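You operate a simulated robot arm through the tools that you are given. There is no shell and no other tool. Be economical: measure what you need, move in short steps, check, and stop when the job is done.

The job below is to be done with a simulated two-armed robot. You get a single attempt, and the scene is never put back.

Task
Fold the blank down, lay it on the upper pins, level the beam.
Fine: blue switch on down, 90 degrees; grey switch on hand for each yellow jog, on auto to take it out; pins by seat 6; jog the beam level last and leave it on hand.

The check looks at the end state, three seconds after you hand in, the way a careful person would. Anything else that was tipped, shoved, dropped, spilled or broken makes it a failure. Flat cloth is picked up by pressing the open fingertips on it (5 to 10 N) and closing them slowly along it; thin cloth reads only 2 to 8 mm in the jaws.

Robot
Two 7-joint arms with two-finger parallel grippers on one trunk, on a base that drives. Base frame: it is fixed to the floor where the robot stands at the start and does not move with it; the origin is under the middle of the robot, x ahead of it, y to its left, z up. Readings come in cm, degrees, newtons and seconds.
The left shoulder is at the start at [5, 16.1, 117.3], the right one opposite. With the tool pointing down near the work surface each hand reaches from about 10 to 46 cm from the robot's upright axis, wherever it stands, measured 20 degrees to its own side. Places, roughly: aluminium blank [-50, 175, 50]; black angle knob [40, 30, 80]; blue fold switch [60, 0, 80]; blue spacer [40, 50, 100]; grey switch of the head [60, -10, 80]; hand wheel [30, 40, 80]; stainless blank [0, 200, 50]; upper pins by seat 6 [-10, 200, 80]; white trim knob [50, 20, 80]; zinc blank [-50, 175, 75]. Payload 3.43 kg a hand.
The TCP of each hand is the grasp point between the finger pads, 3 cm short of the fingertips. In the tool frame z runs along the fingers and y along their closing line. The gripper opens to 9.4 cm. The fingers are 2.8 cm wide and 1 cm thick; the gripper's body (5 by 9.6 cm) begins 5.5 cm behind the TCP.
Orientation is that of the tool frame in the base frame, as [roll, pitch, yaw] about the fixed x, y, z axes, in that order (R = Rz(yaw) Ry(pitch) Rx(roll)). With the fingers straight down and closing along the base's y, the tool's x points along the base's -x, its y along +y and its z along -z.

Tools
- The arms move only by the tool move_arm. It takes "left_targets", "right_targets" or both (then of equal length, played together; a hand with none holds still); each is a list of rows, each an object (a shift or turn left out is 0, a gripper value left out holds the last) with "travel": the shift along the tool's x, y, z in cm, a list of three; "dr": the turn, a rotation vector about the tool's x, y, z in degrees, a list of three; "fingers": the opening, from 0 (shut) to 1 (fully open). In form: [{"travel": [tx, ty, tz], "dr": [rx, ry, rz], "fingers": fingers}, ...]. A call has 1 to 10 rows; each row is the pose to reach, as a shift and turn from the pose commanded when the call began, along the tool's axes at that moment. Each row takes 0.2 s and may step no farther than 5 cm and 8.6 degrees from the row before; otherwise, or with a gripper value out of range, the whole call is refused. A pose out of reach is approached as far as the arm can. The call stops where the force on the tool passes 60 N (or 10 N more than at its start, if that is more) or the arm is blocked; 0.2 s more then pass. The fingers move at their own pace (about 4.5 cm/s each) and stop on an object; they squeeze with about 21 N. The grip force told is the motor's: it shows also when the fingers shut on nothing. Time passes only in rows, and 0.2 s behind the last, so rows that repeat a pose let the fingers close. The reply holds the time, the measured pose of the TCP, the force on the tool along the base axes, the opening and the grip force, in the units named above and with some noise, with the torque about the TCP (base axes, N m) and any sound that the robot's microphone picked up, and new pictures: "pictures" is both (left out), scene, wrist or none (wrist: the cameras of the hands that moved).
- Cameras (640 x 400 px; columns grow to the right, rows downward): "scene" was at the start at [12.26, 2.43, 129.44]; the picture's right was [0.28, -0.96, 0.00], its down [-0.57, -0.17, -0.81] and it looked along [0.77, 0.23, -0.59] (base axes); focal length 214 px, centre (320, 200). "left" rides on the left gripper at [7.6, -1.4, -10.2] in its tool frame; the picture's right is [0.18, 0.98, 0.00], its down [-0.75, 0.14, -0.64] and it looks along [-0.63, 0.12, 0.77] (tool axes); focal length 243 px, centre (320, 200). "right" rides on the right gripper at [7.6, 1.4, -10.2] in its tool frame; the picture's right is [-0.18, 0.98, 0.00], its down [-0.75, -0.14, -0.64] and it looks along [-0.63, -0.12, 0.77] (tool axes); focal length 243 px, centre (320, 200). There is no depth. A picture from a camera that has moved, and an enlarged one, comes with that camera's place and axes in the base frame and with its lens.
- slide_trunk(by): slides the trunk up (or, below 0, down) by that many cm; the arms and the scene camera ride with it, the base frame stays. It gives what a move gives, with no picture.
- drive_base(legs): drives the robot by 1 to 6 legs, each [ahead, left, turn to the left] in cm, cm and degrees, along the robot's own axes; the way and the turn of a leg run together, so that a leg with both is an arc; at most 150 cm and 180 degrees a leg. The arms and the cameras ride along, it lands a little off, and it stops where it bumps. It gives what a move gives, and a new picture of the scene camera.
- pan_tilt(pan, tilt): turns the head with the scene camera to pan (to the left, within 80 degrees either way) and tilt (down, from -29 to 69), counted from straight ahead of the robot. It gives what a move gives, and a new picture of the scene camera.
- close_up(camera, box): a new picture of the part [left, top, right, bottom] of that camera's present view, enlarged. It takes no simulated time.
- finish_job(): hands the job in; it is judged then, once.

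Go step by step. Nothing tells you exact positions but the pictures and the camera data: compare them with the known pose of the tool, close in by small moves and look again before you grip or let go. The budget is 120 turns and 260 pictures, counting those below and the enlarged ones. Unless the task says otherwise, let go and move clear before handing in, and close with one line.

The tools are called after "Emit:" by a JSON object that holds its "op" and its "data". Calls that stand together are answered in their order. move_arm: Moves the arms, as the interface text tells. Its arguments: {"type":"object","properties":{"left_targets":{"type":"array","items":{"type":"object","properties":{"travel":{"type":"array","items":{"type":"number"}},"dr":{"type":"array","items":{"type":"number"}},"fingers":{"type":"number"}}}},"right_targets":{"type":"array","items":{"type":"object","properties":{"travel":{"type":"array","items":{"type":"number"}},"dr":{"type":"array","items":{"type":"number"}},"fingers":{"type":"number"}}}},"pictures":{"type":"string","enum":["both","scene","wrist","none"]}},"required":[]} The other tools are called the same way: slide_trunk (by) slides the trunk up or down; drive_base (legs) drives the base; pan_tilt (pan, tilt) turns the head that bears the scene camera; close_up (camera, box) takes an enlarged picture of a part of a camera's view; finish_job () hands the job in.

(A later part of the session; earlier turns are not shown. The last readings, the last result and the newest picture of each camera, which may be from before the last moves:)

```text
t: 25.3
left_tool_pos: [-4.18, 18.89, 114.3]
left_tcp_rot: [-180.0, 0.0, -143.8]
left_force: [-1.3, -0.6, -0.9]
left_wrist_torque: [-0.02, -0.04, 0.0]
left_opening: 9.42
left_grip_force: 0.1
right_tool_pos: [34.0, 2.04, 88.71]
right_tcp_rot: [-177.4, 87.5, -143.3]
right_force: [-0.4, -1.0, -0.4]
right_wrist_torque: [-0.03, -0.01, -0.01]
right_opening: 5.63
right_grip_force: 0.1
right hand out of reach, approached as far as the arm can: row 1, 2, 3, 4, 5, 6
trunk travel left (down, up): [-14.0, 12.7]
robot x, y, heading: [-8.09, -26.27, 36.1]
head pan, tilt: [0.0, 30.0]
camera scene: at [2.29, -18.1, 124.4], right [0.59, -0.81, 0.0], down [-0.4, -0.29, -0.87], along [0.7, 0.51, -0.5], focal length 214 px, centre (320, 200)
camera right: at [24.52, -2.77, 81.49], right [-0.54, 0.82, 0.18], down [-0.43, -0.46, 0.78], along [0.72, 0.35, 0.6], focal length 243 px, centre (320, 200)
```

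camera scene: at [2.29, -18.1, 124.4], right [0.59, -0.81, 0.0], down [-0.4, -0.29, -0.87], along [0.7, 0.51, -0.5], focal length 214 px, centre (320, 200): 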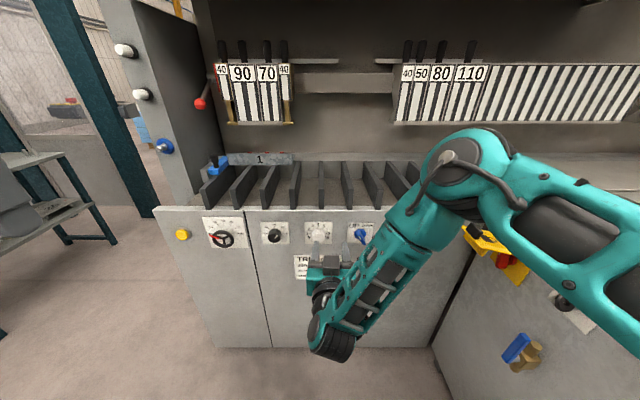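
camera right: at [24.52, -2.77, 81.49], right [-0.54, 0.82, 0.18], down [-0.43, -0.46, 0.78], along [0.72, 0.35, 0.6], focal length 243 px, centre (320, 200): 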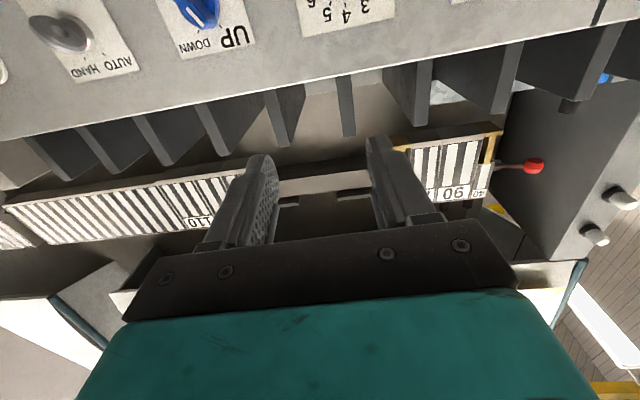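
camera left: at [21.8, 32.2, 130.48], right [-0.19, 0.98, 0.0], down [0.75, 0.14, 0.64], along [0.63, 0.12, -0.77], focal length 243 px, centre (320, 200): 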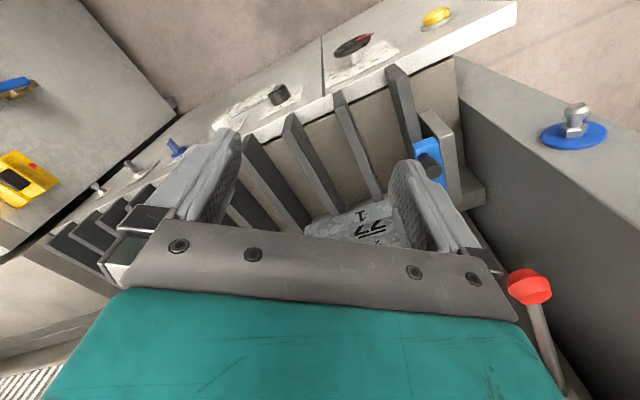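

The horizontal pose does not suit this arm. A tool tilted about 45 degrees and sideways pushes on the lever ends should do, so I tilt the right hand back and raise it, then drive closer.

Emit:
{"op": "move_arm", "data": {"right_targets": [{"travel": [-3, 0, 0], "dr": [0, 8, 0], "fingers": 0}, {"travel": [-6, 0, 0], "dr": [0, 16, 0]}, {"travel": [-9, 0, 0], "dr": [0, 24, 0]}, {"travel": [-12, 0, 0], "dr": [0, 32, 0]}, {"travel": [-14, 0, 0], "dr": [0, 40, 0]}, {"travel": [-14, -5, 0], "dr": [0, 48, 0]}, {"travel": [-14, -8, 0], "dr": [0, 48, 0]}]}}

```text
t: 26.9
left_tool_pos: [-4.22, 18.93, 114.13]
left_tcp_rot: [-180.0, 0.0, -143.8]
left_force: [-0.9, 0.1, 0.1]
left_wrist_torque: [-0.03, -0.01, 0.05]
left_opening: 9.41
left_grip_force: 0.1
right_tool_pos: [38.75, -3.67, 103.18]
right_tcp_rot: [-180.0, 41.4, -145.0]
right_force: [0.2, -0.4, -0.6]
right_wrist_torque: [-0.01, 0.03, 0.01]
right_opening: 0.01
right_grip_force: 21.2
trunk travel left (down, up): [-14.0, 12.7]
robot x, y, heading: [-8.09, -25.67, 36.2]
head pan, tilt: [0.0, 30.0]
camera scene: at [2.29, -18.1, 124.4], right [0.59, -0.81, 0.0], down [-0.4, -0.29, -0.87], along [0.7, 0.51, -0.5], focal length 214 px, centre (320, 200)
camera right: at [27.73, -9.67, 105.83], right [-0.45, 0.88, 0.12], down [0.2, -0.03, 0.98], along [0.87, 0.47, -0.16], focal length 243 px, centre (320, 200)
```

scene: 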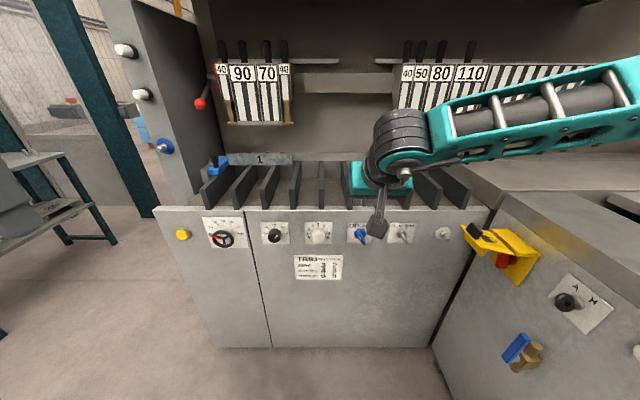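
right: 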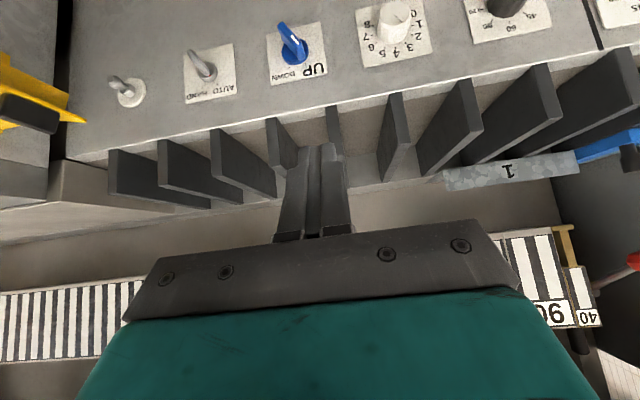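

I drive 10 cm ahead, then lower the closed fingertips beside the left of the blue lever's upper end.

Emit:
{"op": "drive_base", "data": {"legs": [[10, 0, 0]]}}

```text
t: 28.1
left_tool_pos: [3.88, 24.8, 114.2]
left_tcp_rot: [-180.0, 0.0, -143.9]
left_force: [0.8, -0.1, 0.1]
left_wrist_torque: [-0.01, 0.01, 0.0]
left_opening: 9.41
left_grip_force: 0.0
right_tool_pos: [46.8, 2.16, 103.22]
right_tcp_rot: [-179.9, 41.5, -145.2]
right_force: [1.2, 0.7, -0.7]
right_wrist_torque: [-0.04, 0.0, -0.03]
right_opening: 0.0
right_grip_force: 20.8
trunk travel left (down, up): [-14.0, 12.7]
robot x, y, heading: [-0.38, -19.65, 36.0]
head pan, tilt: [0.0, 30.0]
camera scene: at [10.35, -12.22, 124.38], right [0.59, -0.81, 0.0], down [-0.41, -0.29, -0.87], along [0.7, 0.51, -0.5], focal length 214 px, centre (320, 200)
```

scene: 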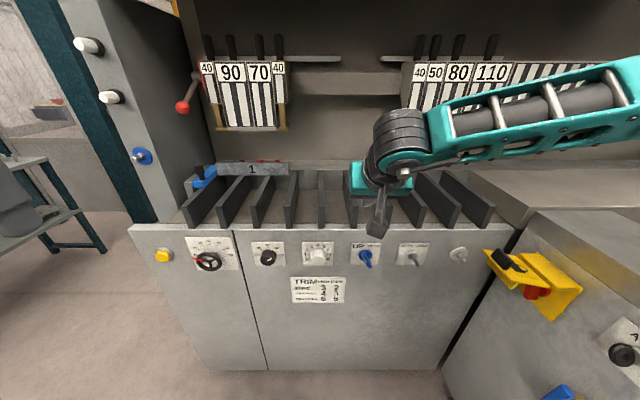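

Emit:
{"op": "move_arm", "data": {"right_targets": [{"travel": [2.8, 0.1, 3.2]}, {"travel": [5.6, 0.3, 6.4]}, {"travel": [8.5, 0.5, 9.5]}, {"travel": [11.3, 0.5, 12.7]}, {"travel": [11.3, 0.5, 12.7]}]}}

```text
t: 29.2
left_tool_pos: [3.74, 24.73, 114.1]
left_tcp_rot: [180.0, 0.0, -143.8]
left_force: [-0.4, 0.2, -0.7]
left_wrist_torque: [-0.01, 0.03, 0.01]
left_opening: 9.4
left_grip_force: 0.0
right_tool_pos: [46.5, 2.23, 86.26]
right_tcp_rot: [-180.0, 41.5, -145.1]
right_force: [-0.6, 0.2, 0.7]
right_wrist_torque: [-0.01, 0.0, 0.01]
right_opening: 0.02
right_grip_force: 20.7
trunk travel left (down, up): [-14.0, 12.7]
robot x, y, heading: [-0.07, -19.97, 35.9]
head pan, tilt: [0.0, 30.0]
camera scene: at [10.28, -12.27, 124.4], right [0.59, -0.81, 0.0], down [-0.4, -0.29, -0.87], along [0.7, 0.51, -0.5], focal length 214 px, centre (320, 200)
camera right: at [35.38, -3.77, 88.69], right [-0.45, 0.89, 0.12], down [0.19, -0.04, 0.98], along [0.87, 0.46, -0.16], focal length 243 px, centre (320, 200)
```

scene: 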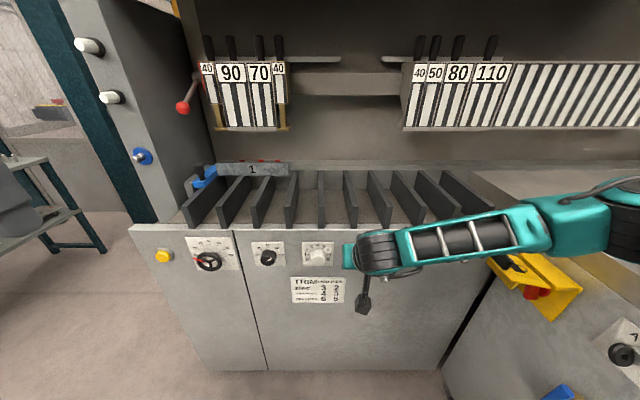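
right: 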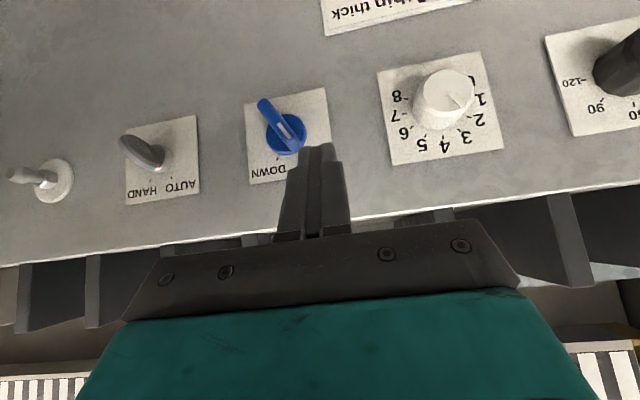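

Tip is left of the lever head with about 0.7 cm spare. I advance to the panel and push the lever head to the right.

Emit:
{"op": "move_arm", "data": {"right_targets": [{"travel": [-0.5, 0, 2.8]}, {"travel": [-1.05, 0, 5.6]}, {"travel": [-1.05, 0, 5.6]}, {"travel": [-1.05, -0.7, 5.6]}, {"travel": [-1.05, -1.4, 5.6]}, {"travel": [-1.05, -2.1, 5.6]}, {"travel": [-1.05, -2.7, 5.6]}, {"travel": [-1.05, -2.7, 5.6]}], "pictures": "wrist"}}

```text
t: 31.1
left_tool_pos: [3.81, 24.73, 114.23]
left_tcp_rot: [179.9, 0.1, -143.9]
left_force: [0.5, 1.7, -0.1]
left_wrist_torque: [0.03, -0.02, -0.03]
left_opening: 9.43
left_grip_force: 0.1
right_tool_pos: [51.77, 2.67, 82.56]
right_tcp_rot: [-179.8, 41.4, -145.1]
right_force: [-0.4, 0.4, 0.1]
right_wrist_torque: [0.0, -0.02, 0.01]
right_opening: 0.0
right_grip_force: 20.6
trunk travel left (down, up): [-14.0, 12.7]
robot x, y, heading: [-0.27, -20.02, 35.7]
head pan, tilt: [0.0, 30.0]
camera right: at [40.67, -3.25, 85.24], right [-0.45, 0.89, 0.12], down [0.19, -0.03, 0.98], along [0.87, 0.46, -0.16], focal length 243 px, centre (320, 200)
```

right: 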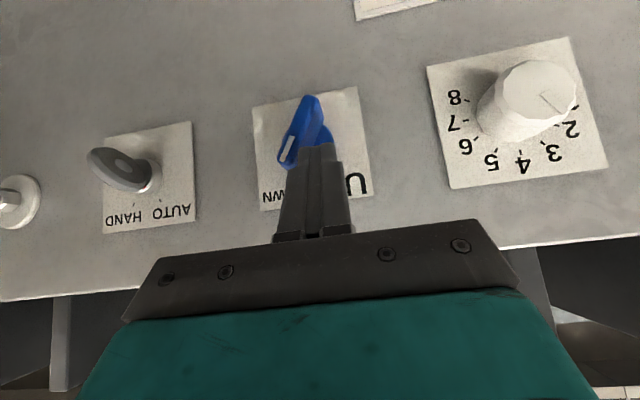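

The blue lever head has gone over to the DOWN side. I back off and move right to the grey switch.

Emit:
{"op": "move_arm", "data": {"right_targets": [{"travel": [0.5, 0, -3.1]}, {"travel": [1.1, 0, -6.3]}, {"travel": [1.1, -4, -6.3]}, {"travel": [1.1, -8, -6.3]}, {"travel": [1.1, -11.1, -6.3]}, {"travel": [1.1, -11.1, -6.3]}]}}

Emit:
{"op": "close_up", "data": {"camera": "right", "box": [240, 60, 480, 210]}}

```text
t: 32.5
left_tool_pos: [3.95, 24.75, 114.22]
left_tcp_rot: [180.0, 0.0, -143.9]
left_force: [0.1, -0.8, 0.4]
left_wrist_torque: [0.01, 0.04, 0.01]
left_opening: 9.39
left_grip_force: 0.0
right_tool_pos: [54.0, -9.32, 86.76]
right_tcp_rot: [180.0, 41.5, -145.0]
right_force: [-0.1, -1.8, 0.0]
right_wrist_torque: [0.01, 0.0, -0.02]
right_opening: 0.0
right_grip_force: 20.7
trunk travel left (down, up): [-14.0, 12.7]
robot x, y, heading: [-0.34, -19.92, 36.1]
head pan, tilt: [0.0, 30.0]
camera scene: at [10.28, -12.26, 124.4], right [0.59, -0.81, 0.0], down [-0.4, -0.29, -0.87], along [0.7, 0.51, -0.5], focal length 214 px, centre (320, 200)
camera right: at [42.91, -15.26, 89.26], right [-0.45, 0.89, 0.12], down [0.19, -0.03, 0.98], along [0.87, 0.46, -0.16], focal length 243 px, centre (320, 200)
```

scene: 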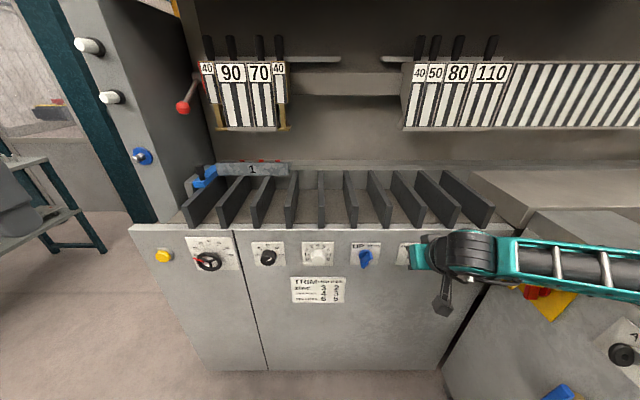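
right: 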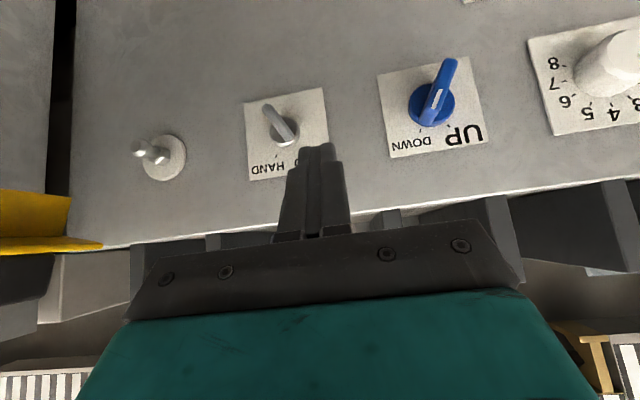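

```text
2.67 times, centred on (360, 135) of right
camera zoom: at [42.91, -15.26, 89.26], right [-0.45, 0.89, 0.12], down [0.19, -0.03, 0.98], along [0.87, 0.46, -0.16], focal length 647 px, centre (213, 373)
```

zoom: 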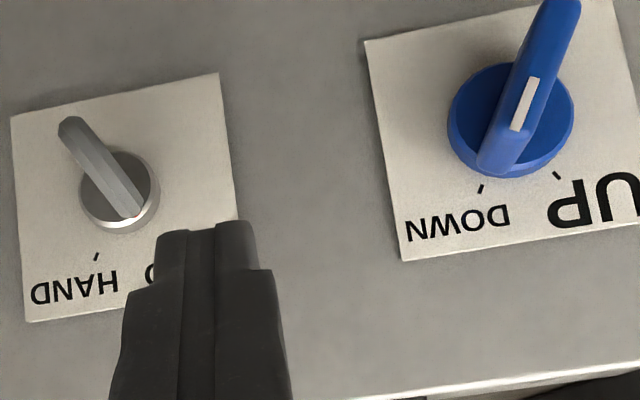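

Blue now points to DOWN. The forearm is near the yellow lid, so I check clearance before advancing.

Emit:
{"op": "close_up", "data": {"camera": "scene", "box": [400, 190, 640, 340]}}

Emit:
{"op": "pan_tilt", "data": {"pan": -35, "tilt": 40}}

```text
2.67 times, centred on (520, 265) of scene
camera zoom: at [10.28, -12.26, 124.4], right [0.59, -0.81, 0.0], down [-0.4, -0.29, -0.87], along [0.7, 0.51, -0.5], focal length 572 px, centre (-213, 27)
```

zoom: 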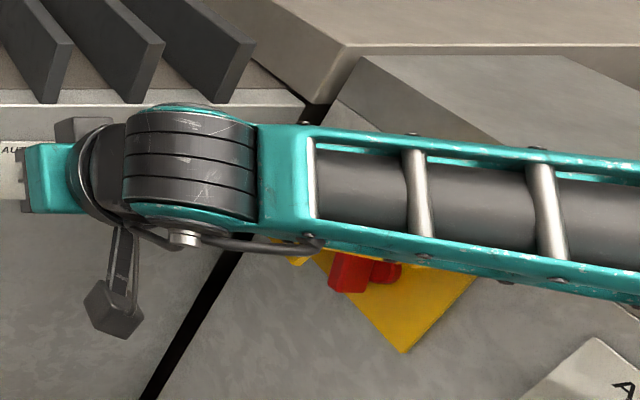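

```text
t: 33.5
left_tool_pos: [3.92, 24.69, 114.23]
left_tcp_rot: [179.9, 0.0, -143.9]
left_force: [-0.4, 0.3, 0.4]
left_wrist_torque: [0.07, 0.01, -0.01]
left_opening: 9.4
left_grip_force: 0.1
right_tool_pos: [53.97, -9.29, 86.74]
right_tcp_rot: [-179.9, 41.6, -145.1]
right_force: [-0.2, -0.6, 0.0]
right_wrist_torque: [0.01, -0.02, 0.03]
right_opening: 0.0
right_grip_force: 21.2
trunk travel left (down, up): [-14.0, 12.7]
robot x, y, heading: [-0.19, -19.81, 36.1]
head pan, tilt: [-35.0, 40.0]
camera scene: at [11.47, -17.43, 122.86], right [0.02, -1.0, 0.0], down [-0.64, -0.01, -0.77], along [0.77, 0.01, -0.64], focal length 214 px, centre (320, 200)
```

scene: 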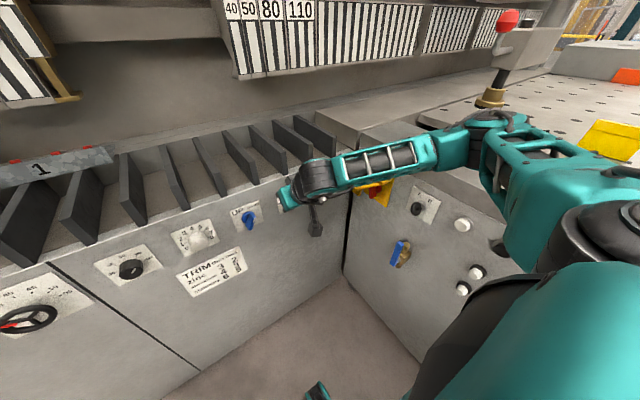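

The forearm passes only a few centimetres above the yellow lid. I shift the base left and back so the arm comes in straighter.

Emit:
{"op": "drive_base", "data": {"legs": [[-6, 12, 0]]}}

Emit:
{"op": "move_arm", "data": {"right_targets": [{"travel": [0, -4, 0]}, {"travel": [0, -8, 0]}, {"travel": [-1, -11.5, 1]}, {"travel": [-3, -11.5, 3]}, {"travel": [-3, -11.5, 3]}]}}

```text
t: 35.2
left_tool_pos: [-8.13, 31.11, 114.2]
left_tcp_rot: [179.9, 0.1, -144.2]
left_force: [0.2, 0.0, 0.1]
left_wrist_torque: [-0.04, 0.02, 0.03]
left_opening: 9.4
left_grip_force: 0.1
right_tool_pos: [41.95, -3.06, 86.8]
right_tcp_rot: [-179.8, 41.5, -145.2]
right_force: [-0.1, -0.6, -0.6]
right_wrist_torque: [-0.02, 0.0, -0.02]
right_opening: 0.0
right_grip_force: 20.7
trunk travel left (down, up): [-14.0, 12.7]
robot x, y, heading: [-12.22, -13.42, 36.0]
head pan, tilt: [-35.0, 40.0]
camera scene: at [-0.58, -11.07, 122.87], right [0.02, -1.0, 0.0], down [-0.64, -0.01, -0.77], along [0.77, 0.01, -0.64], focal length 214 px, centre (320, 200)
```

scene: 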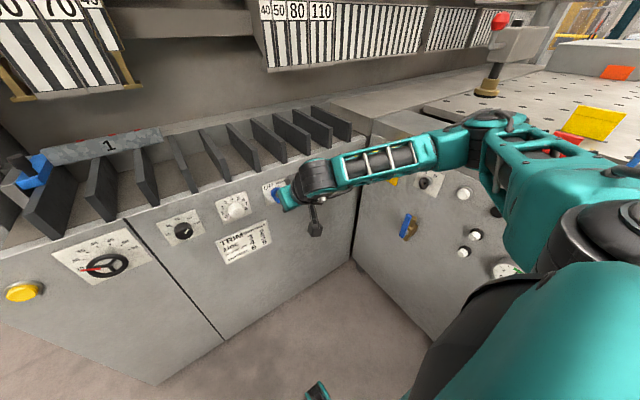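

```text
t: 36.4
left_tool_pos: [-8.11, 31.09, 114.23]
left_tcp_rot: [-180.0, 0.0, -144.1]
left_force: [-0.6, -0.1, 0.6]
left_wrist_torque: [0.0, 0.0, 0.0]
left_opening: 9.38
left_grip_force: 0.1
right_tool_pos: [51.99, -9.74, 86.38]
right_tcp_rot: [-180.0, 41.5, -145.2]
right_force: [0.0, -0.1, 0.1]
right_wrist_torque: [0.01, 0.02, 0.01]
right_opening: 0.01
right_grip_force: 20.9
trunk travel left (down, up): [-14.0, 12.7]
robot x, y, heading: [-11.71, -13.37, 35.9]
head pan, tilt: [-35.0, 40.0]
camera scene: at [-0.56, -11.09, 122.86], right [0.02, -1.0, 0.0], down [-0.64, -0.01, -0.77], along [0.77, 0.01, -0.64], focal length 214 px, centre (320, 200)
camera right: at [40.87, -15.76, 88.95], right [-0.45, 0.89, 0.12], down [0.2, -0.04, 0.98], along [0.87, 0.46, -0.16], focal length 243 px, centre (320, 200)
```

scene: 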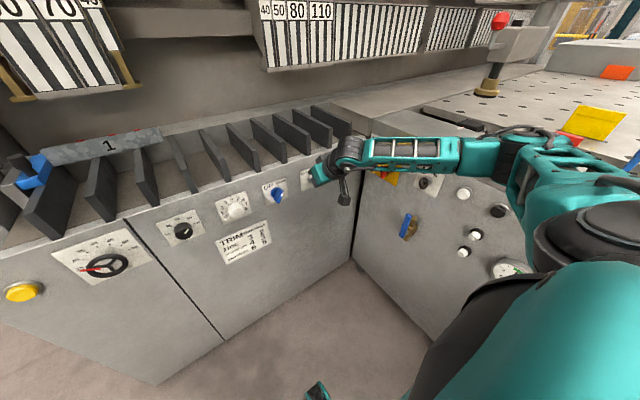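
right: 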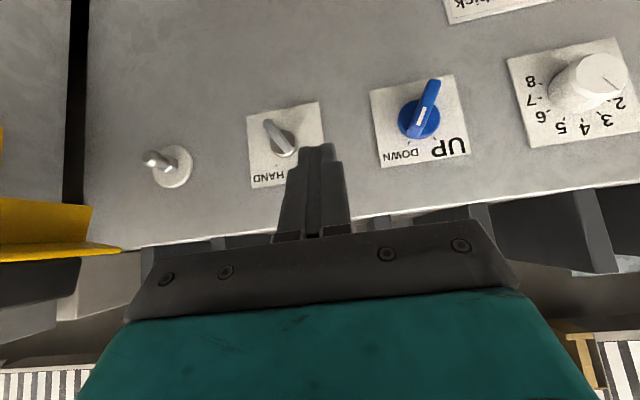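

The forearm would come close to the lid if I simply advanced. I raise the trunk (higher elbow) and yaw the tool so that the wrist comes from the left.

Emit:
{"op": "slide_trunk", "data": {"by": 12.5}}

Emit:
{"op": "move_arm", "data": {"right_targets": [{"travel": [1.9, 0, 2.1], "dr": [5, 0, -5]}, {"travel": [3.9, 0, 4.4], "dr": [10, 0, -10]}, {"travel": [5.8, 0, 6.6], "dr": [14, 0, -14]}, {"travel": [7.8, 0, 8.8], "dr": [19, 0, -19]}, {"travel": [7.8, 0, 8.8], "dr": [19, 0, -19]}]}}

```text
t: 37.9
left_tool_pos: [-7.98, 31.1, 126.6]
left_tcp_rot: [180.0, 0.0, -144.0]
left_force: [0.0, 1.0, 0.5]
left_wrist_torque: [-0.01, 0.0, 0.03]
left_opening: 9.39
left_grip_force: 0.1
right_tool_pos: [51.84, -9.76, 98.86]
right_tcp_rot: [-179.9, 41.4, -145.2]
right_force: [-0.9, -0.2, -0.2]
right_wrist_torque: [0.0, 0.02, 0.01]
right_opening: 0.02
right_grip_force: 21.2
trunk travel left (down, up): [-26.5, 0.2]
robot x, y, heading: [-12.16, -13.52, 35.8]
head pan, tilt: [-35.0, 40.0]
```

```text
t: 39.1
left_tool_pos: [-8.15, 30.97, 126.79]
left_tcp_rot: [-180.0, 0.0, -144.0]
left_force: [1.1, -0.3, 0.1]
left_wrist_torque: [-0.01, 0.02, -0.03]
left_opening: 9.38
left_grip_force: 0.0
right_tool_pos: [51.74, -9.72, 87.09]
right_tcp_rot: [-146.0, 36.0, -122.0]
right_force: [-0.3, -0.7, -0.4]
right_wrist_torque: [0.01, 0.01, 0.0]
right_opening: 0.02
right_grip_force: 21.2
trunk travel left (down, up): [-26.5, 0.2]
robot x, y, heading: [-12.43, -13.64, 36.0]
head pan, tilt: [-35.0, 40.0]
camera scene: at [-0.54, -11.19, 135.37], right [0.02, -1.0, 0.0], down [-0.64, -0.01, -0.77], along [0.77, 0.01, -0.64], focal length 214 px, centre (320, 200)
camera right: at [40.34, -15.2, 88.81], right [-0.44, 0.83, -0.34], down [-0.07, 0.34, 0.94], along [0.89, 0.44, -0.09], focal length 243 px, centre (320, 200)
```

scene: 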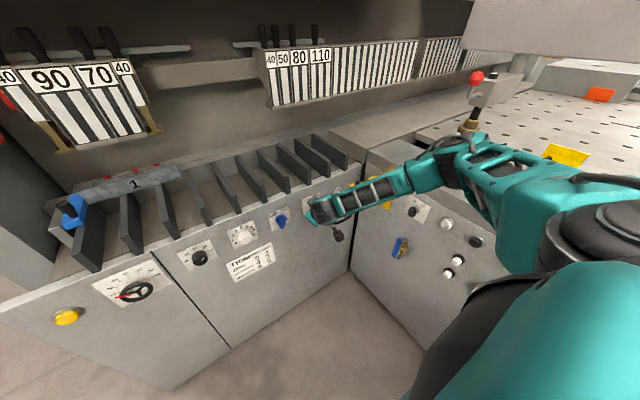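
right: 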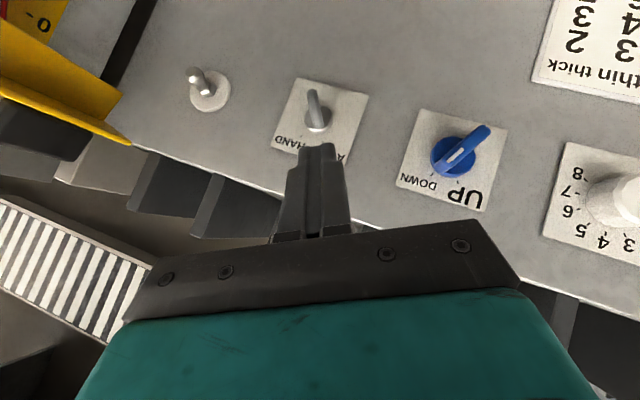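

The elbow is now high and the wrist about 18 cm clear of the lid. I advance the tips to the left of the grey lever.

Emit:
{"op": "move_arm", "data": {"right_targets": [{"travel": [-1.3, 1, 4]}, {"travel": [-2.67, 1.95, 7.9]}, {"travel": [-2.67, 1.95, 7.9]}]}}

Emit:
{"op": "close_up", "data": {"camera": "right", "box": [220, 40, 460, 190]}}

```text
t: 39.9
left_tool_pos: [-8.03, 31.04, 126.56]
left_tcp_rot: [-180.0, -0.1, -144.0]
left_force: [-0.2, -0.2, -0.5]
left_wrist_torque: [-0.02, 0.0, -0.03]
left_opening: 9.42
left_grip_force: 0.1
right_tool_pos: [57.87, -5.28, 82.37]
right_tcp_rot: [-146.0, 35.8, -122.1]
right_force: [-0.6, 1.0, 0.4]
right_wrist_torque: [0.03, -0.01, 0.03]
right_opening: 0.0
right_grip_force: 21.2
trunk travel left (down, up): [-26.5, 0.2]
robot x, y, heading: [-11.88, -13.52, 36.1]
head pan, tilt: [-35.0, 40.0]
camera scene: at [-0.56, -11.12, 135.37], right [0.02, -1.0, 0.0], down [-0.64, -0.01, -0.77], along [0.77, 0.01, -0.64], focal length 214 px, centre (320, 200)
camera right: at [46.28, -10.74, 84.09], right [-0.44, 0.83, -0.34], down [-0.07, 0.34, 0.94], along [0.89, 0.44, -0.09], focal length 243 px, centre (320, 200)
```

scene: 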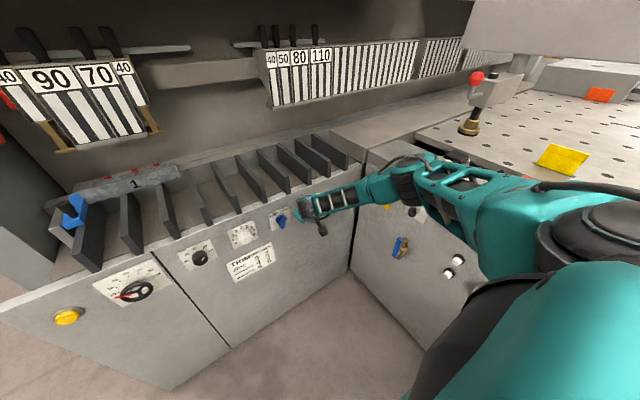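
right: 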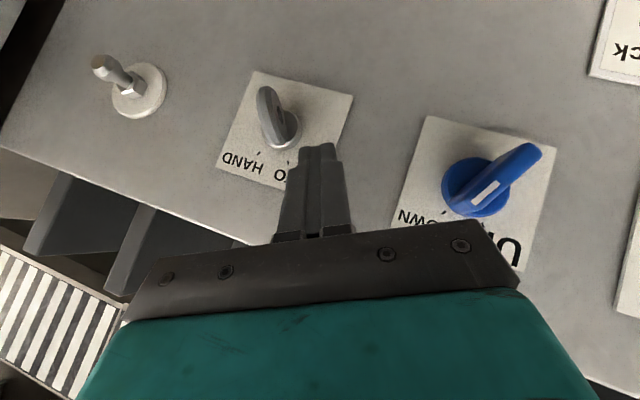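

```text
2.67 times, centred on (340, 115) of right
camera zoom: at [46.28, -10.74, 84.09], right [-0.44, 0.83, -0.34], down [-0.07, 0.34, 0.94], along [0.89, 0.44, -0.09], focal length 647 px, centre (267, 427)
```

zoom: 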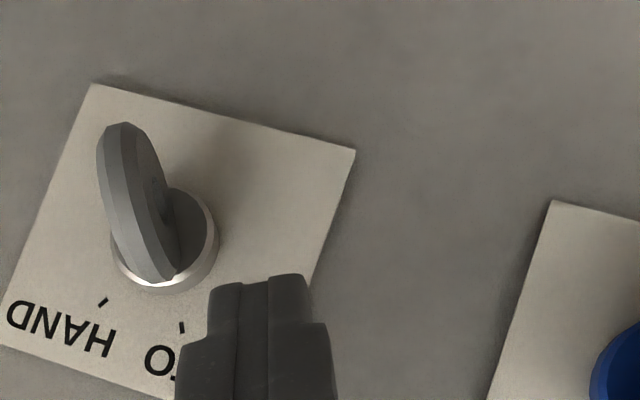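

Tip is beside the lever, slightly high. I lower by 0.8 cm and push right to HAND.

Emit:
{"op": "move_arm", "data": {"right_targets": [{"travel": [0.85, 0.36, 0.21]}, {"travel": [0.85, 0.36, 0.21]}, {"travel": [1.06, -0.27, 0.45]}, {"travel": [1.27, -0.89, 0.68]}, {"travel": [1.45, -1.4, 0.88]}, {"travel": [1.6, -1.85, 1.05]}, {"travel": [1.73, -2.23, 1.18]}, {"travel": [1.73, -2.23, 1.18]}]}}

Emit:
{"op": "close_up", "data": {"camera": "right", "box": [220, 40, 460, 190]}}

```text
t: 41.7
left_tool_pos: [-8.32, 31.1, 126.62]
left_tcp_rot: [-179.9, 0.1, -144.0]
left_force: [-0.9, 0.3, -0.5]
left_wrist_torque: [-0.03, 0.03, -0.01]
left_opening: 9.38
left_grip_force: 0.1
right_tool_pos: [58.97, -8.12, 81.82]
right_tcp_rot: [-146.2, 35.9, -121.8]
right_force: [-10.9, 5.7, 8.2]
right_wrist_torque: [0.05, 0.06, -0.01]
right_opening: 0.0
right_grip_force: 21.2
trunk travel left (down, up): [-26.5, 0.2]
robot x, y, heading: [-12.35, -13.57, 35.9]
head pan, tilt: [-35.0, 40.0]
camera scene: at [-0.76, -11.04, 135.39], right [0.02, -1.0, 0.0], down [-0.64, -0.01, -0.77], along [0.77, 0.01, -0.64], focal length 214 px, centre (320, 200)
camera right: at [47.51, -13.59, 83.53], right [-0.44, 0.83, -0.34], down [-0.07, 0.34, 0.94], along [0.89, 0.44, -0.09], focal length 243 px, centre (320, 200)
```

scene: 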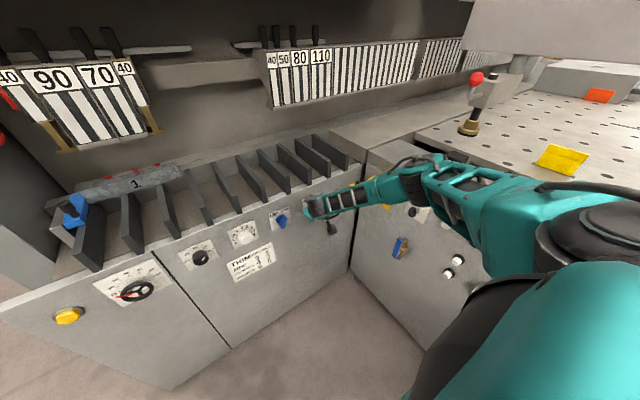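
right: 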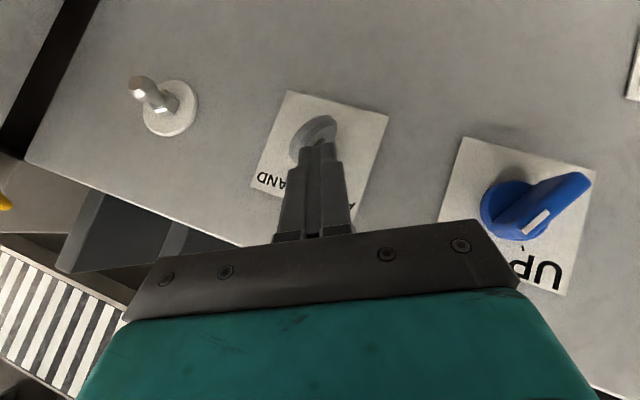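

```text
2.67 times, centred on (340, 115) of right
camera zoom: at [47.51, -13.59, 83.53], right [-0.44, 0.83, -0.34], down [-0.07, 0.34, 0.94], along [0.89, 0.44, -0.09], focal length 647 px, centre (267, 427)
```

zoom: 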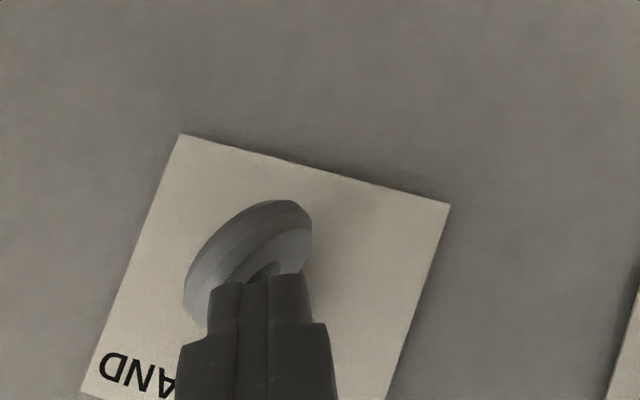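

The lever went over to HAND. I retreat and check it and whether anything moved.

Emit:
{"op": "move_arm", "data": {"right_targets": [{"travel": [0, 0.8, -1]}, {"travel": [0.3, 1.2, -5]}, {"travel": [0.5, 1.2, -9]}, {"travel": [0.5, 1.2, -9]}], "pictures": "wrist"}}

Emit:
{"op": "close_up", "data": {"camera": "right", "box": [200, 60, 520, 260]}}

Emit:
{"op": "pan_tilt", "data": {"pan": 15, "tilt": 40}}

```text
t: 42.7
left_tool_pos: [-8.05, 31.14, 126.62]
left_tcp_rot: [-180.0, 0.0, -144.1]
left_force: [-0.6, -0.4, 0.3]
left_wrist_torque: [0.0, 0.02, 0.0]
left_opening: 9.41
left_grip_force: 0.0
right_tool_pos: [51.52, -9.06, 86.86]
right_tcp_rot: [-146.1, 35.8, -122.0]
right_force: [0.3, 0.7, 0.4]
right_wrist_torque: [0.01, -0.01, 0.0]
right_opening: 0.0
right_grip_force: 21.0
trunk travel left (down, up): [-26.5, 0.2]
robot x, y, heading: [-12.4, -13.61, 35.9]
head pan, tilt: [-35.0, 40.0]
camera right: at [40.11, -14.44, 88.52], right [-0.44, 0.83, -0.34], down [-0.07, 0.34, 0.94], along [0.89, 0.44, -0.09], focal length 243 px, centre (320, 200)
```

right: 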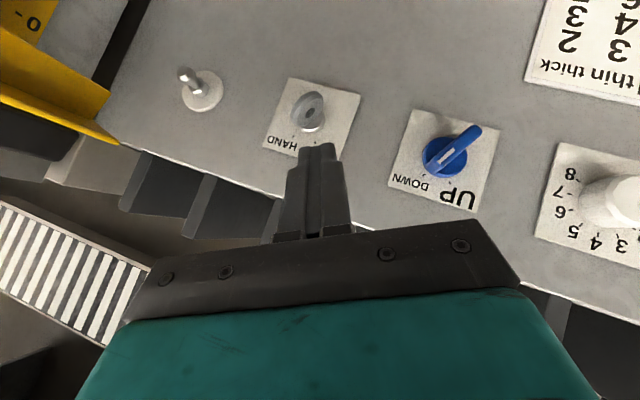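

```text
2.00 times, centred on (360, 160) of right
camera zoom: at [40.11, -14.44, 88.52], right [-0.44, 0.83, -0.34], down [-0.07, 0.34, 0.94], along [0.89, 0.44, -0.09], focal length 485 px, centre (240, 280)
```

zoom: 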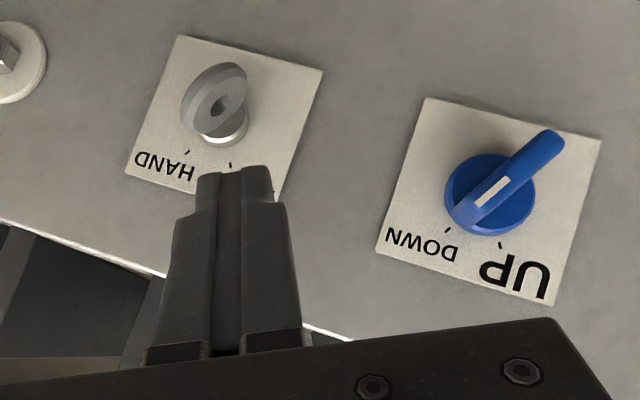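

```text
t: 43.9
left_tool_pos: [-8.05, 31.07, 126.52]
left_tcp_rot: [180.0, 0.1, -144.1]
left_force: [0.1, 0.5, 0.1]
left_wrist_torque: [0.03, 0.04, -0.03]
left_opening: 9.4
left_grip_force: 0.0
right_tool_pos: [51.7, -8.94, 86.73]
right_tcp_rot: [-146.1, 35.9, -122.0]
right_force: [-0.3, 0.5, 0.1]
right_wrist_torque: [0.0, 0.08, 0.01]
right_opening: 0.0
right_grip_force: 20.8
trunk travel left (down, up): [-26.5, 0.2]
robot x, y, heading: [-12.17, -13.63, 35.9]
head pan, tilt: [15.0, 40.0]
camera scene: at [-3.68, -4.62, 135.36], right [0.78, -0.63, 0.0], down [-0.41, -0.5, -0.77], along [0.48, 0.59, -0.64], focal length 214 px, centre (320, 200)
```

scene: 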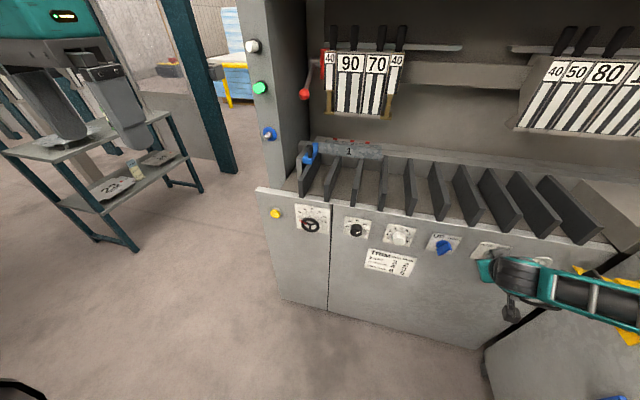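

A lamp on the column turned green with HAND: good. I tuck the right hand back and drive left toward the yellow button and the blank, to inspect the blank first.

Emit:
{"op": "move_arm", "data": {"right_targets": [{"travel": [-0.3, -1.4, -3.3]}, {"travel": [-0.5, -2.7, -6.6]}, {"travel": [-0.8, -4, -10]}, {"travel": [-1, -5.4, -13.3]}], "pictures": "none"}}

Emit:
{"op": "drive_base", "data": {"legs": [[6, 18, 0]]}}

Emit:
{"op": "close_up", "data": {"camera": "scene", "box": [200, 0, 460, 180]}}

```text
t: 44.9
left_tool_pos: [-8.01, 31.14, 126.54]
left_tcp_rot: [180.0, 0.0, -144.0]
left_force: [0.2, -0.3, -0.6]
left_wrist_torque: [0.02, 0.03, -0.02]
left_opening: 9.4
left_grip_force: 0.0
right_tool_pos: [45.34, -13.64, 98.81]
right_tcp_rot: [-146.1, 35.8, -122.0]
right_force: [-1.1, 0.6, 0.1]
right_wrist_torque: [-0.02, -0.02, 0.0]
right_opening: 0.0
right_grip_force: 21.1
trunk travel left (down, up): [-26.5, 0.2]
robot x, y, heading: [-11.94, -13.62, 35.7]
head pan, tilt: [15.0, 40.0]
```

```text
t: 47.1
left_tool_pos: [-13.57, 49.06, 126.56]
left_tcp_rot: [-180.0, 0.0, -144.0]
left_force: [0.8, -0.8, 0.0]
left_wrist_torque: [0.02, -0.02, 0.01]
left_opening: 9.42
left_grip_force: 0.1
right_tool_pos: [39.84, 4.4, 98.81]
right_tcp_rot: [-146.0, 35.7, -121.9]
right_force: [0.3, 0.1, -0.5]
right_wrist_torque: [0.03, 0.0, 0.01]
right_opening: 0.0
right_grip_force: 21.1
trunk travel left (down, up): [-26.5, 0.2]
robot x, y, heading: [-17.61, 4.37, 36.2]
head pan, tilt: [15.0, 40.0]
camera scene: at [-9.28, 13.41, 135.36], right [0.78, -0.63, 0.0], down [-0.4, -0.5, -0.77], along [0.48, 0.59, -0.64], focal length 214 px, centre (320, 200)
```

scene: 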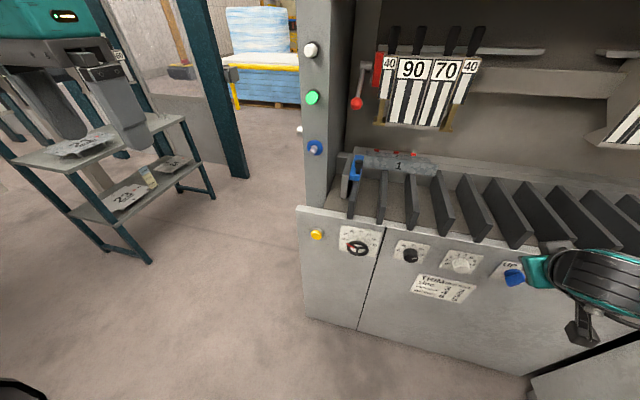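

```text
2.22 times, centred on (330, 90) of scene
camera zoom: at [-9.28, 13.41, 135.36], right [0.78, -0.63, 0.0], down [-0.4, -0.5, -0.77], along [0.48, 0.59, -0.64], focal length 477 px, centre (298, 444)
```

zoom: 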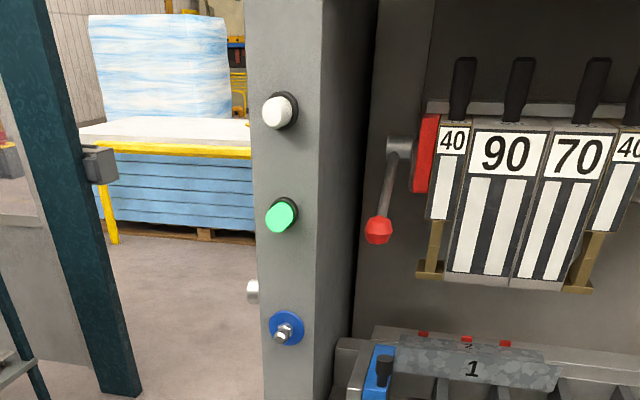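

I bring the left hand round so its camera looks closely at the blank.

Emit:
{"op": "move_arm", "data": {"left_targets": [{"travel": [-3, -4, 1]}, {"travel": [-6, -8, 2]}, {"travel": [-9, -12, 3]}, {"travel": [-12, -16, 4]}, {"travel": [-15, -20, 5]}, {"travel": [-18, -20, 5]}, {"travel": [-22, -20, 5]}, {"travel": [-22, -20, 5], "fingers": 0}], "pictures": "both"}}

Emit:
{"op": "close_up", "data": {"camera": "left", "box": [260, 120, 500, 270]}}

```text
refused: row 1 steps farther than a row can; nothing moved
```

```text
2.67 times, centred on (380, 195) of left
camera zoom: at [-19.09, 43.38, 136.97], right [-0.73, 0.69, 0.0], down [0.53, 0.56, 0.64], along [0.44, 0.47, -0.77], focal length 647 px, centre (160, 213)
```

zoom: 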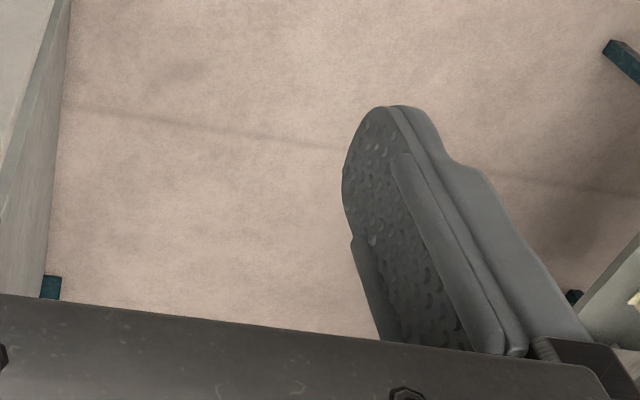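

Emit:
{"op": "move_arm", "data": {"left_targets": [{"travel": [-2.5, -3.5, 0.5], "fingers": 0}, {"travel": [-5, -7, 1]}, {"travel": [-7.5, -10.5, 1.5]}, {"travel": [-10, -14, 2]}, {"travel": [-13, -17, 2.5]}, {"travel": [-16, -20, 3]}, {"travel": [-19, -22, 3.5]}, {"travel": [-22, -22, 4]}], "pictures": "both"}}

Emit:
{"op": "close_up", "data": {"camera": "left", "box": [200, 80, 520, 280]}}

```text
t: 48.9
left_tool_pos: [12.25, 46.12, 120.87]
left_tcp_rot: [-179.9, -0.2, -143.9]
left_force: [0.5, 1.1, -0.5]
left_wrist_torque: [-0.06, 0.04, -0.01]
left_opening: 0.0
left_grip_force: 21.1
left hand out of reach, approached as far as the arm can: row 6, 7, 8
right_tool_pos: [39.84, 4.64, 98.66]
right_tcp_rot: [-146.1, 35.7, -122.0]
right_force: [0.1, -0.7, -0.2]
right_wrist_torque: [-0.05, 0.01, -0.02]
right_opening: 0.03
right_grip_force: 21.3
trunk travel left (down, up): [-26.5, 0.2]
robot x, y, heading: [-17.57, 4.57, 35.8]
head pan, tilt: [15.0, 40.0]
camera scene: at [-9.11, 13.64, 135.32], right [0.78, -0.63, 0.0], down [-0.41, -0.5, -0.76], along [0.48, 0.59, -0.65], focal length 214 px, centre (320, 200)
camera left: at [6.89, 40.36, 131.3], right [-0.73, 0.69, 0.0], down [0.53, 0.56, 0.64], along [0.44, 0.47, -0.77], focal length 243 px, centre (320, 200)
```

scene: 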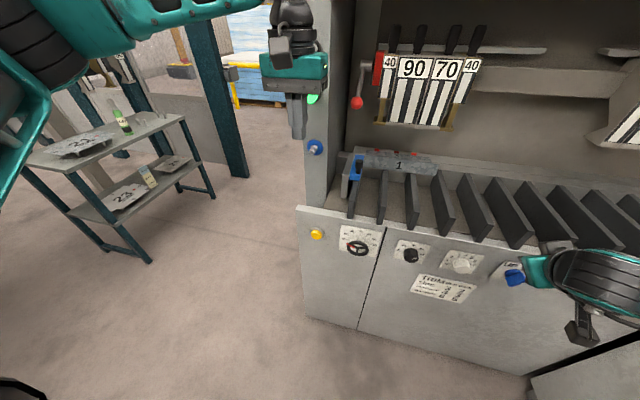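
left: 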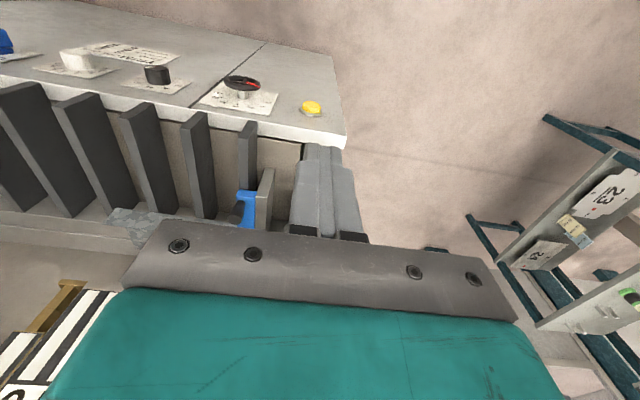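

```text
2.00 times, centred on (360, 180) of left
camera zoom: at [6.89, 40.36, 131.3], right [-0.73, 0.69, 0.0], down [0.53, 0.56, 0.64], along [0.44, 0.47, -0.77], focal length 485 px, centre (240, 240)
```

zoom: 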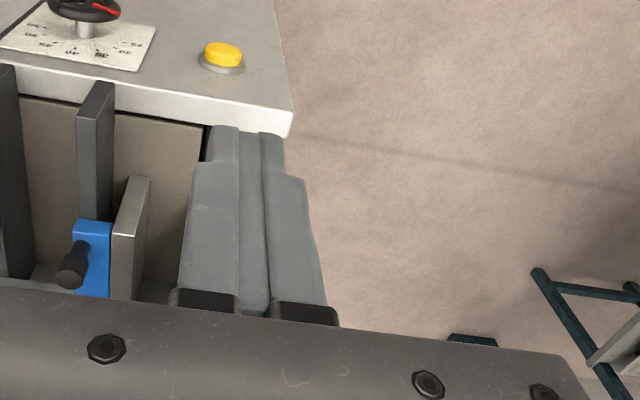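

The left hand hangs right in front of the yellow button. I enlarge the scene view of the blank to judge its material and thickness, and compare the rack blanks.

Emit:
{"op": "close_up", "data": {"camera": "scene", "box": [335, 135, 455, 210]}}

Emit:
{"op": "close_up", "data": {"camera": "scene", "box": [20, 90, 220, 215]}}

```text
5.33 times, centred on (395, 172) of scene
camera zoom: at [-9.11, 13.64, 135.32], right [0.78, -0.63, 0.0], down [-0.41, -0.5, -0.76], along [0.48, 0.59, -0.65], focal length 1144 px, centre (-80, 347)
```

zoom: 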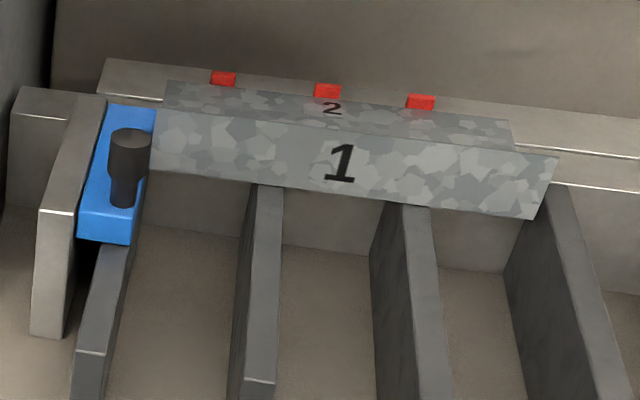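

```text
3.20 times, centred on (120, 152) of scene
camera zoom: at [-9.11, 13.64, 135.32], right [0.78, -0.63, 0.0], down [-0.41, -0.5, -0.76], along [0.48, 0.59, -0.65], focal length 686 px, centre (960, 352)
```

zoom: 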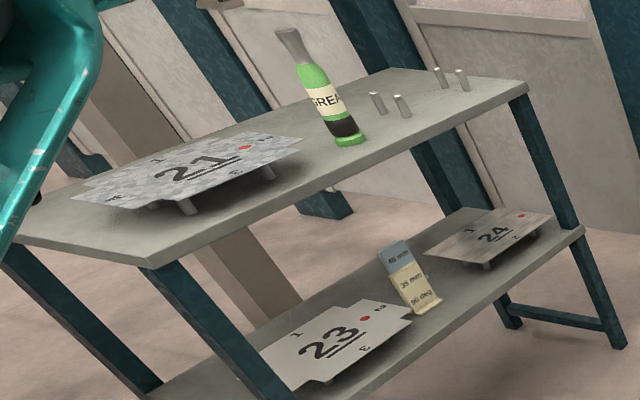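

The rack shows four free pins at the right of the upper shelf, and a small card on the lower shelf with figures. I enlarge the card.

Emit:
{"op": "close_up", "data": {"camera": "scene", "box": [132, 160, 164, 192]}}

Emit:
{"op": "close_up", "data": {"camera": "scene", "box": [360, 140, 440, 190]}}

```text
12.50 times, centred on (148, 176) of scene
camera zoom: at [-9.11, 13.64, 135.32], right [0.78, -0.63, 0.0], down [-0.41, -0.5, -0.76], along [0.48, 0.59, -0.65], focal length 2681 px, centre (2470, 500)
```

zoom: 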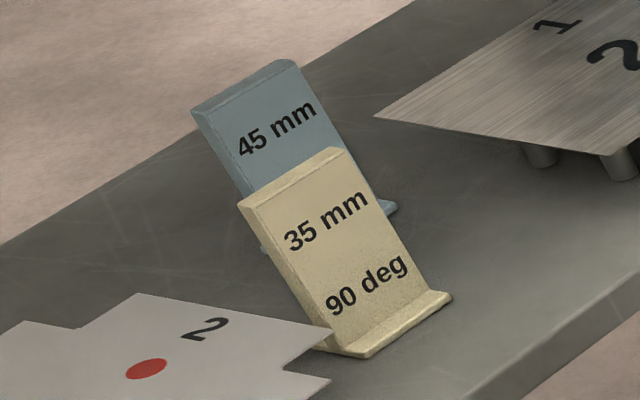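

```text
8.00 times, centred on (400, 165) of scene
camera zoom: at [-9.11, 13.64, 135.32], right [0.78, -0.63, 0.0], down [-0.41, -0.5, -0.76], along [0.48, 0.59, -0.65], focal length 1716 px, centre (-320, 480)
```

zoom: 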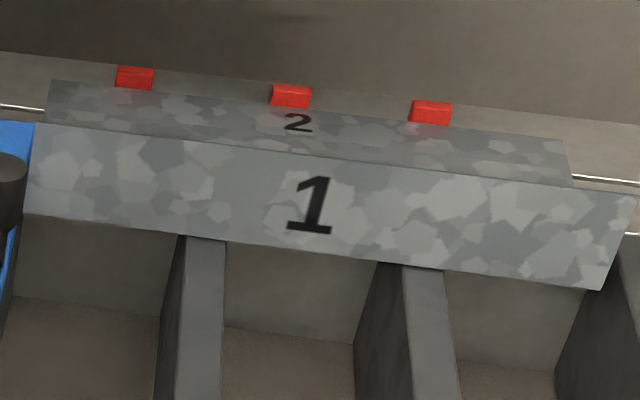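

Blank 22 is zinc with thin edges, matching trim 3; it is seated on the three red stops. I lower the trunk and bring the left closed fingertips in front of the yellow jog button.

Emit:
{"op": "slide_trunk", "data": {"by": -14}}

Emit:
{"op": "move_arm", "data": {"left_targets": [{"travel": [1, 0, 3.5], "dr": [0, -7, 0]}, {"travel": [2, 0, 7.5], "dr": [0, -14, 0]}, {"travel": [2, 0, 11.5], "dr": [0, -21, 0]}, {"travel": [2, 0, 15.5], "dr": [0, -28, 0]}, {"travel": [2, 0, 19.5], "dr": [0, -35, 0]}, {"travel": [0, 0, 23], "dr": [0, -42, 0]}, {"travel": [-2, 0, 24.8], "dr": [0, -45, 0]}, {"travel": [-2, 0, 24.8], "dr": [0, -45, 0]}]}}

```text
t: 50.6
left_tool_pos: [12.17, 45.69, 107.16]
left_tcp_rot: [-179.9, 0.1, -144.0]
left_force: [-0.1, 0.1, 0.1]
left_wrist_torque: [-0.03, -0.05, 0.0]
left_opening: 0.02
left_grip_force: 20.9
right_tool_pos: [39.72, 4.43, 84.72]
right_tcp_rot: [-146.1, 35.9, -121.8]
right_force: [0.3, -0.8, 0.5]
right_wrist_torque: [0.02, -0.04, -0.01]
right_opening: 0.0
right_grip_force: 21.0
trunk travel left (down, up): [-12.5, 14.2]
robot x, y, heading: [-17.95, 4.04, 36.0]
head pan, tilt: [15.0, 40.0]
```

```text
t: 52.4
left_tool_pos: [11.71, 48.43, 84.79]
left_tcp_rot: [-179.9, 45.0, -143.9]
left_force: [-0.3, -0.4, 0.7]
left_wrist_torque: [-0.02, -0.03, 0.01]
left_opening: 0.0
left_grip_force: 21.1
left hand out of reach, approached as far as the arm can: row 6, 7, 8
right_tool_pos: [39.73, 4.53, 84.78]
right_tcp_rot: [-146.2, 35.8, -121.9]
right_force: [0.0, -0.5, 0.1]
right_wrist_torque: [-0.03, 0.01, -0.01]
right_opening: 0.0
right_grip_force: 21.0
trunk travel left (down, up): [-12.5, 14.2]
robot x, y, heading: [-17.48, 4.35, 36.1]
head pan, tilt: [15.0, 40.0]
camera scene: at [-9.27, 13.37, 121.36], right [0.78, -0.63, 0.0], down [-0.4, -0.5, -0.77], along [0.48, 0.6, -0.64], focal length 214 px, centre (320, 200)
camera left: at [2.36, 39.76, 86.61], right [-0.68, 0.72, -0.13], down [-0.02, 0.16, 0.99], along [0.73, 0.68, -0.09], focal length 243 px, centre (320, 200)
```

scene: 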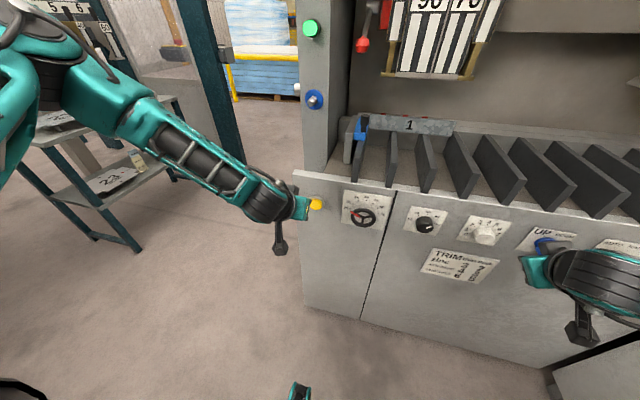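
left: 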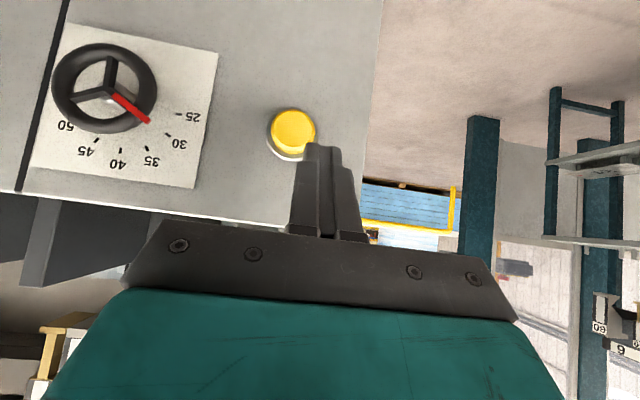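

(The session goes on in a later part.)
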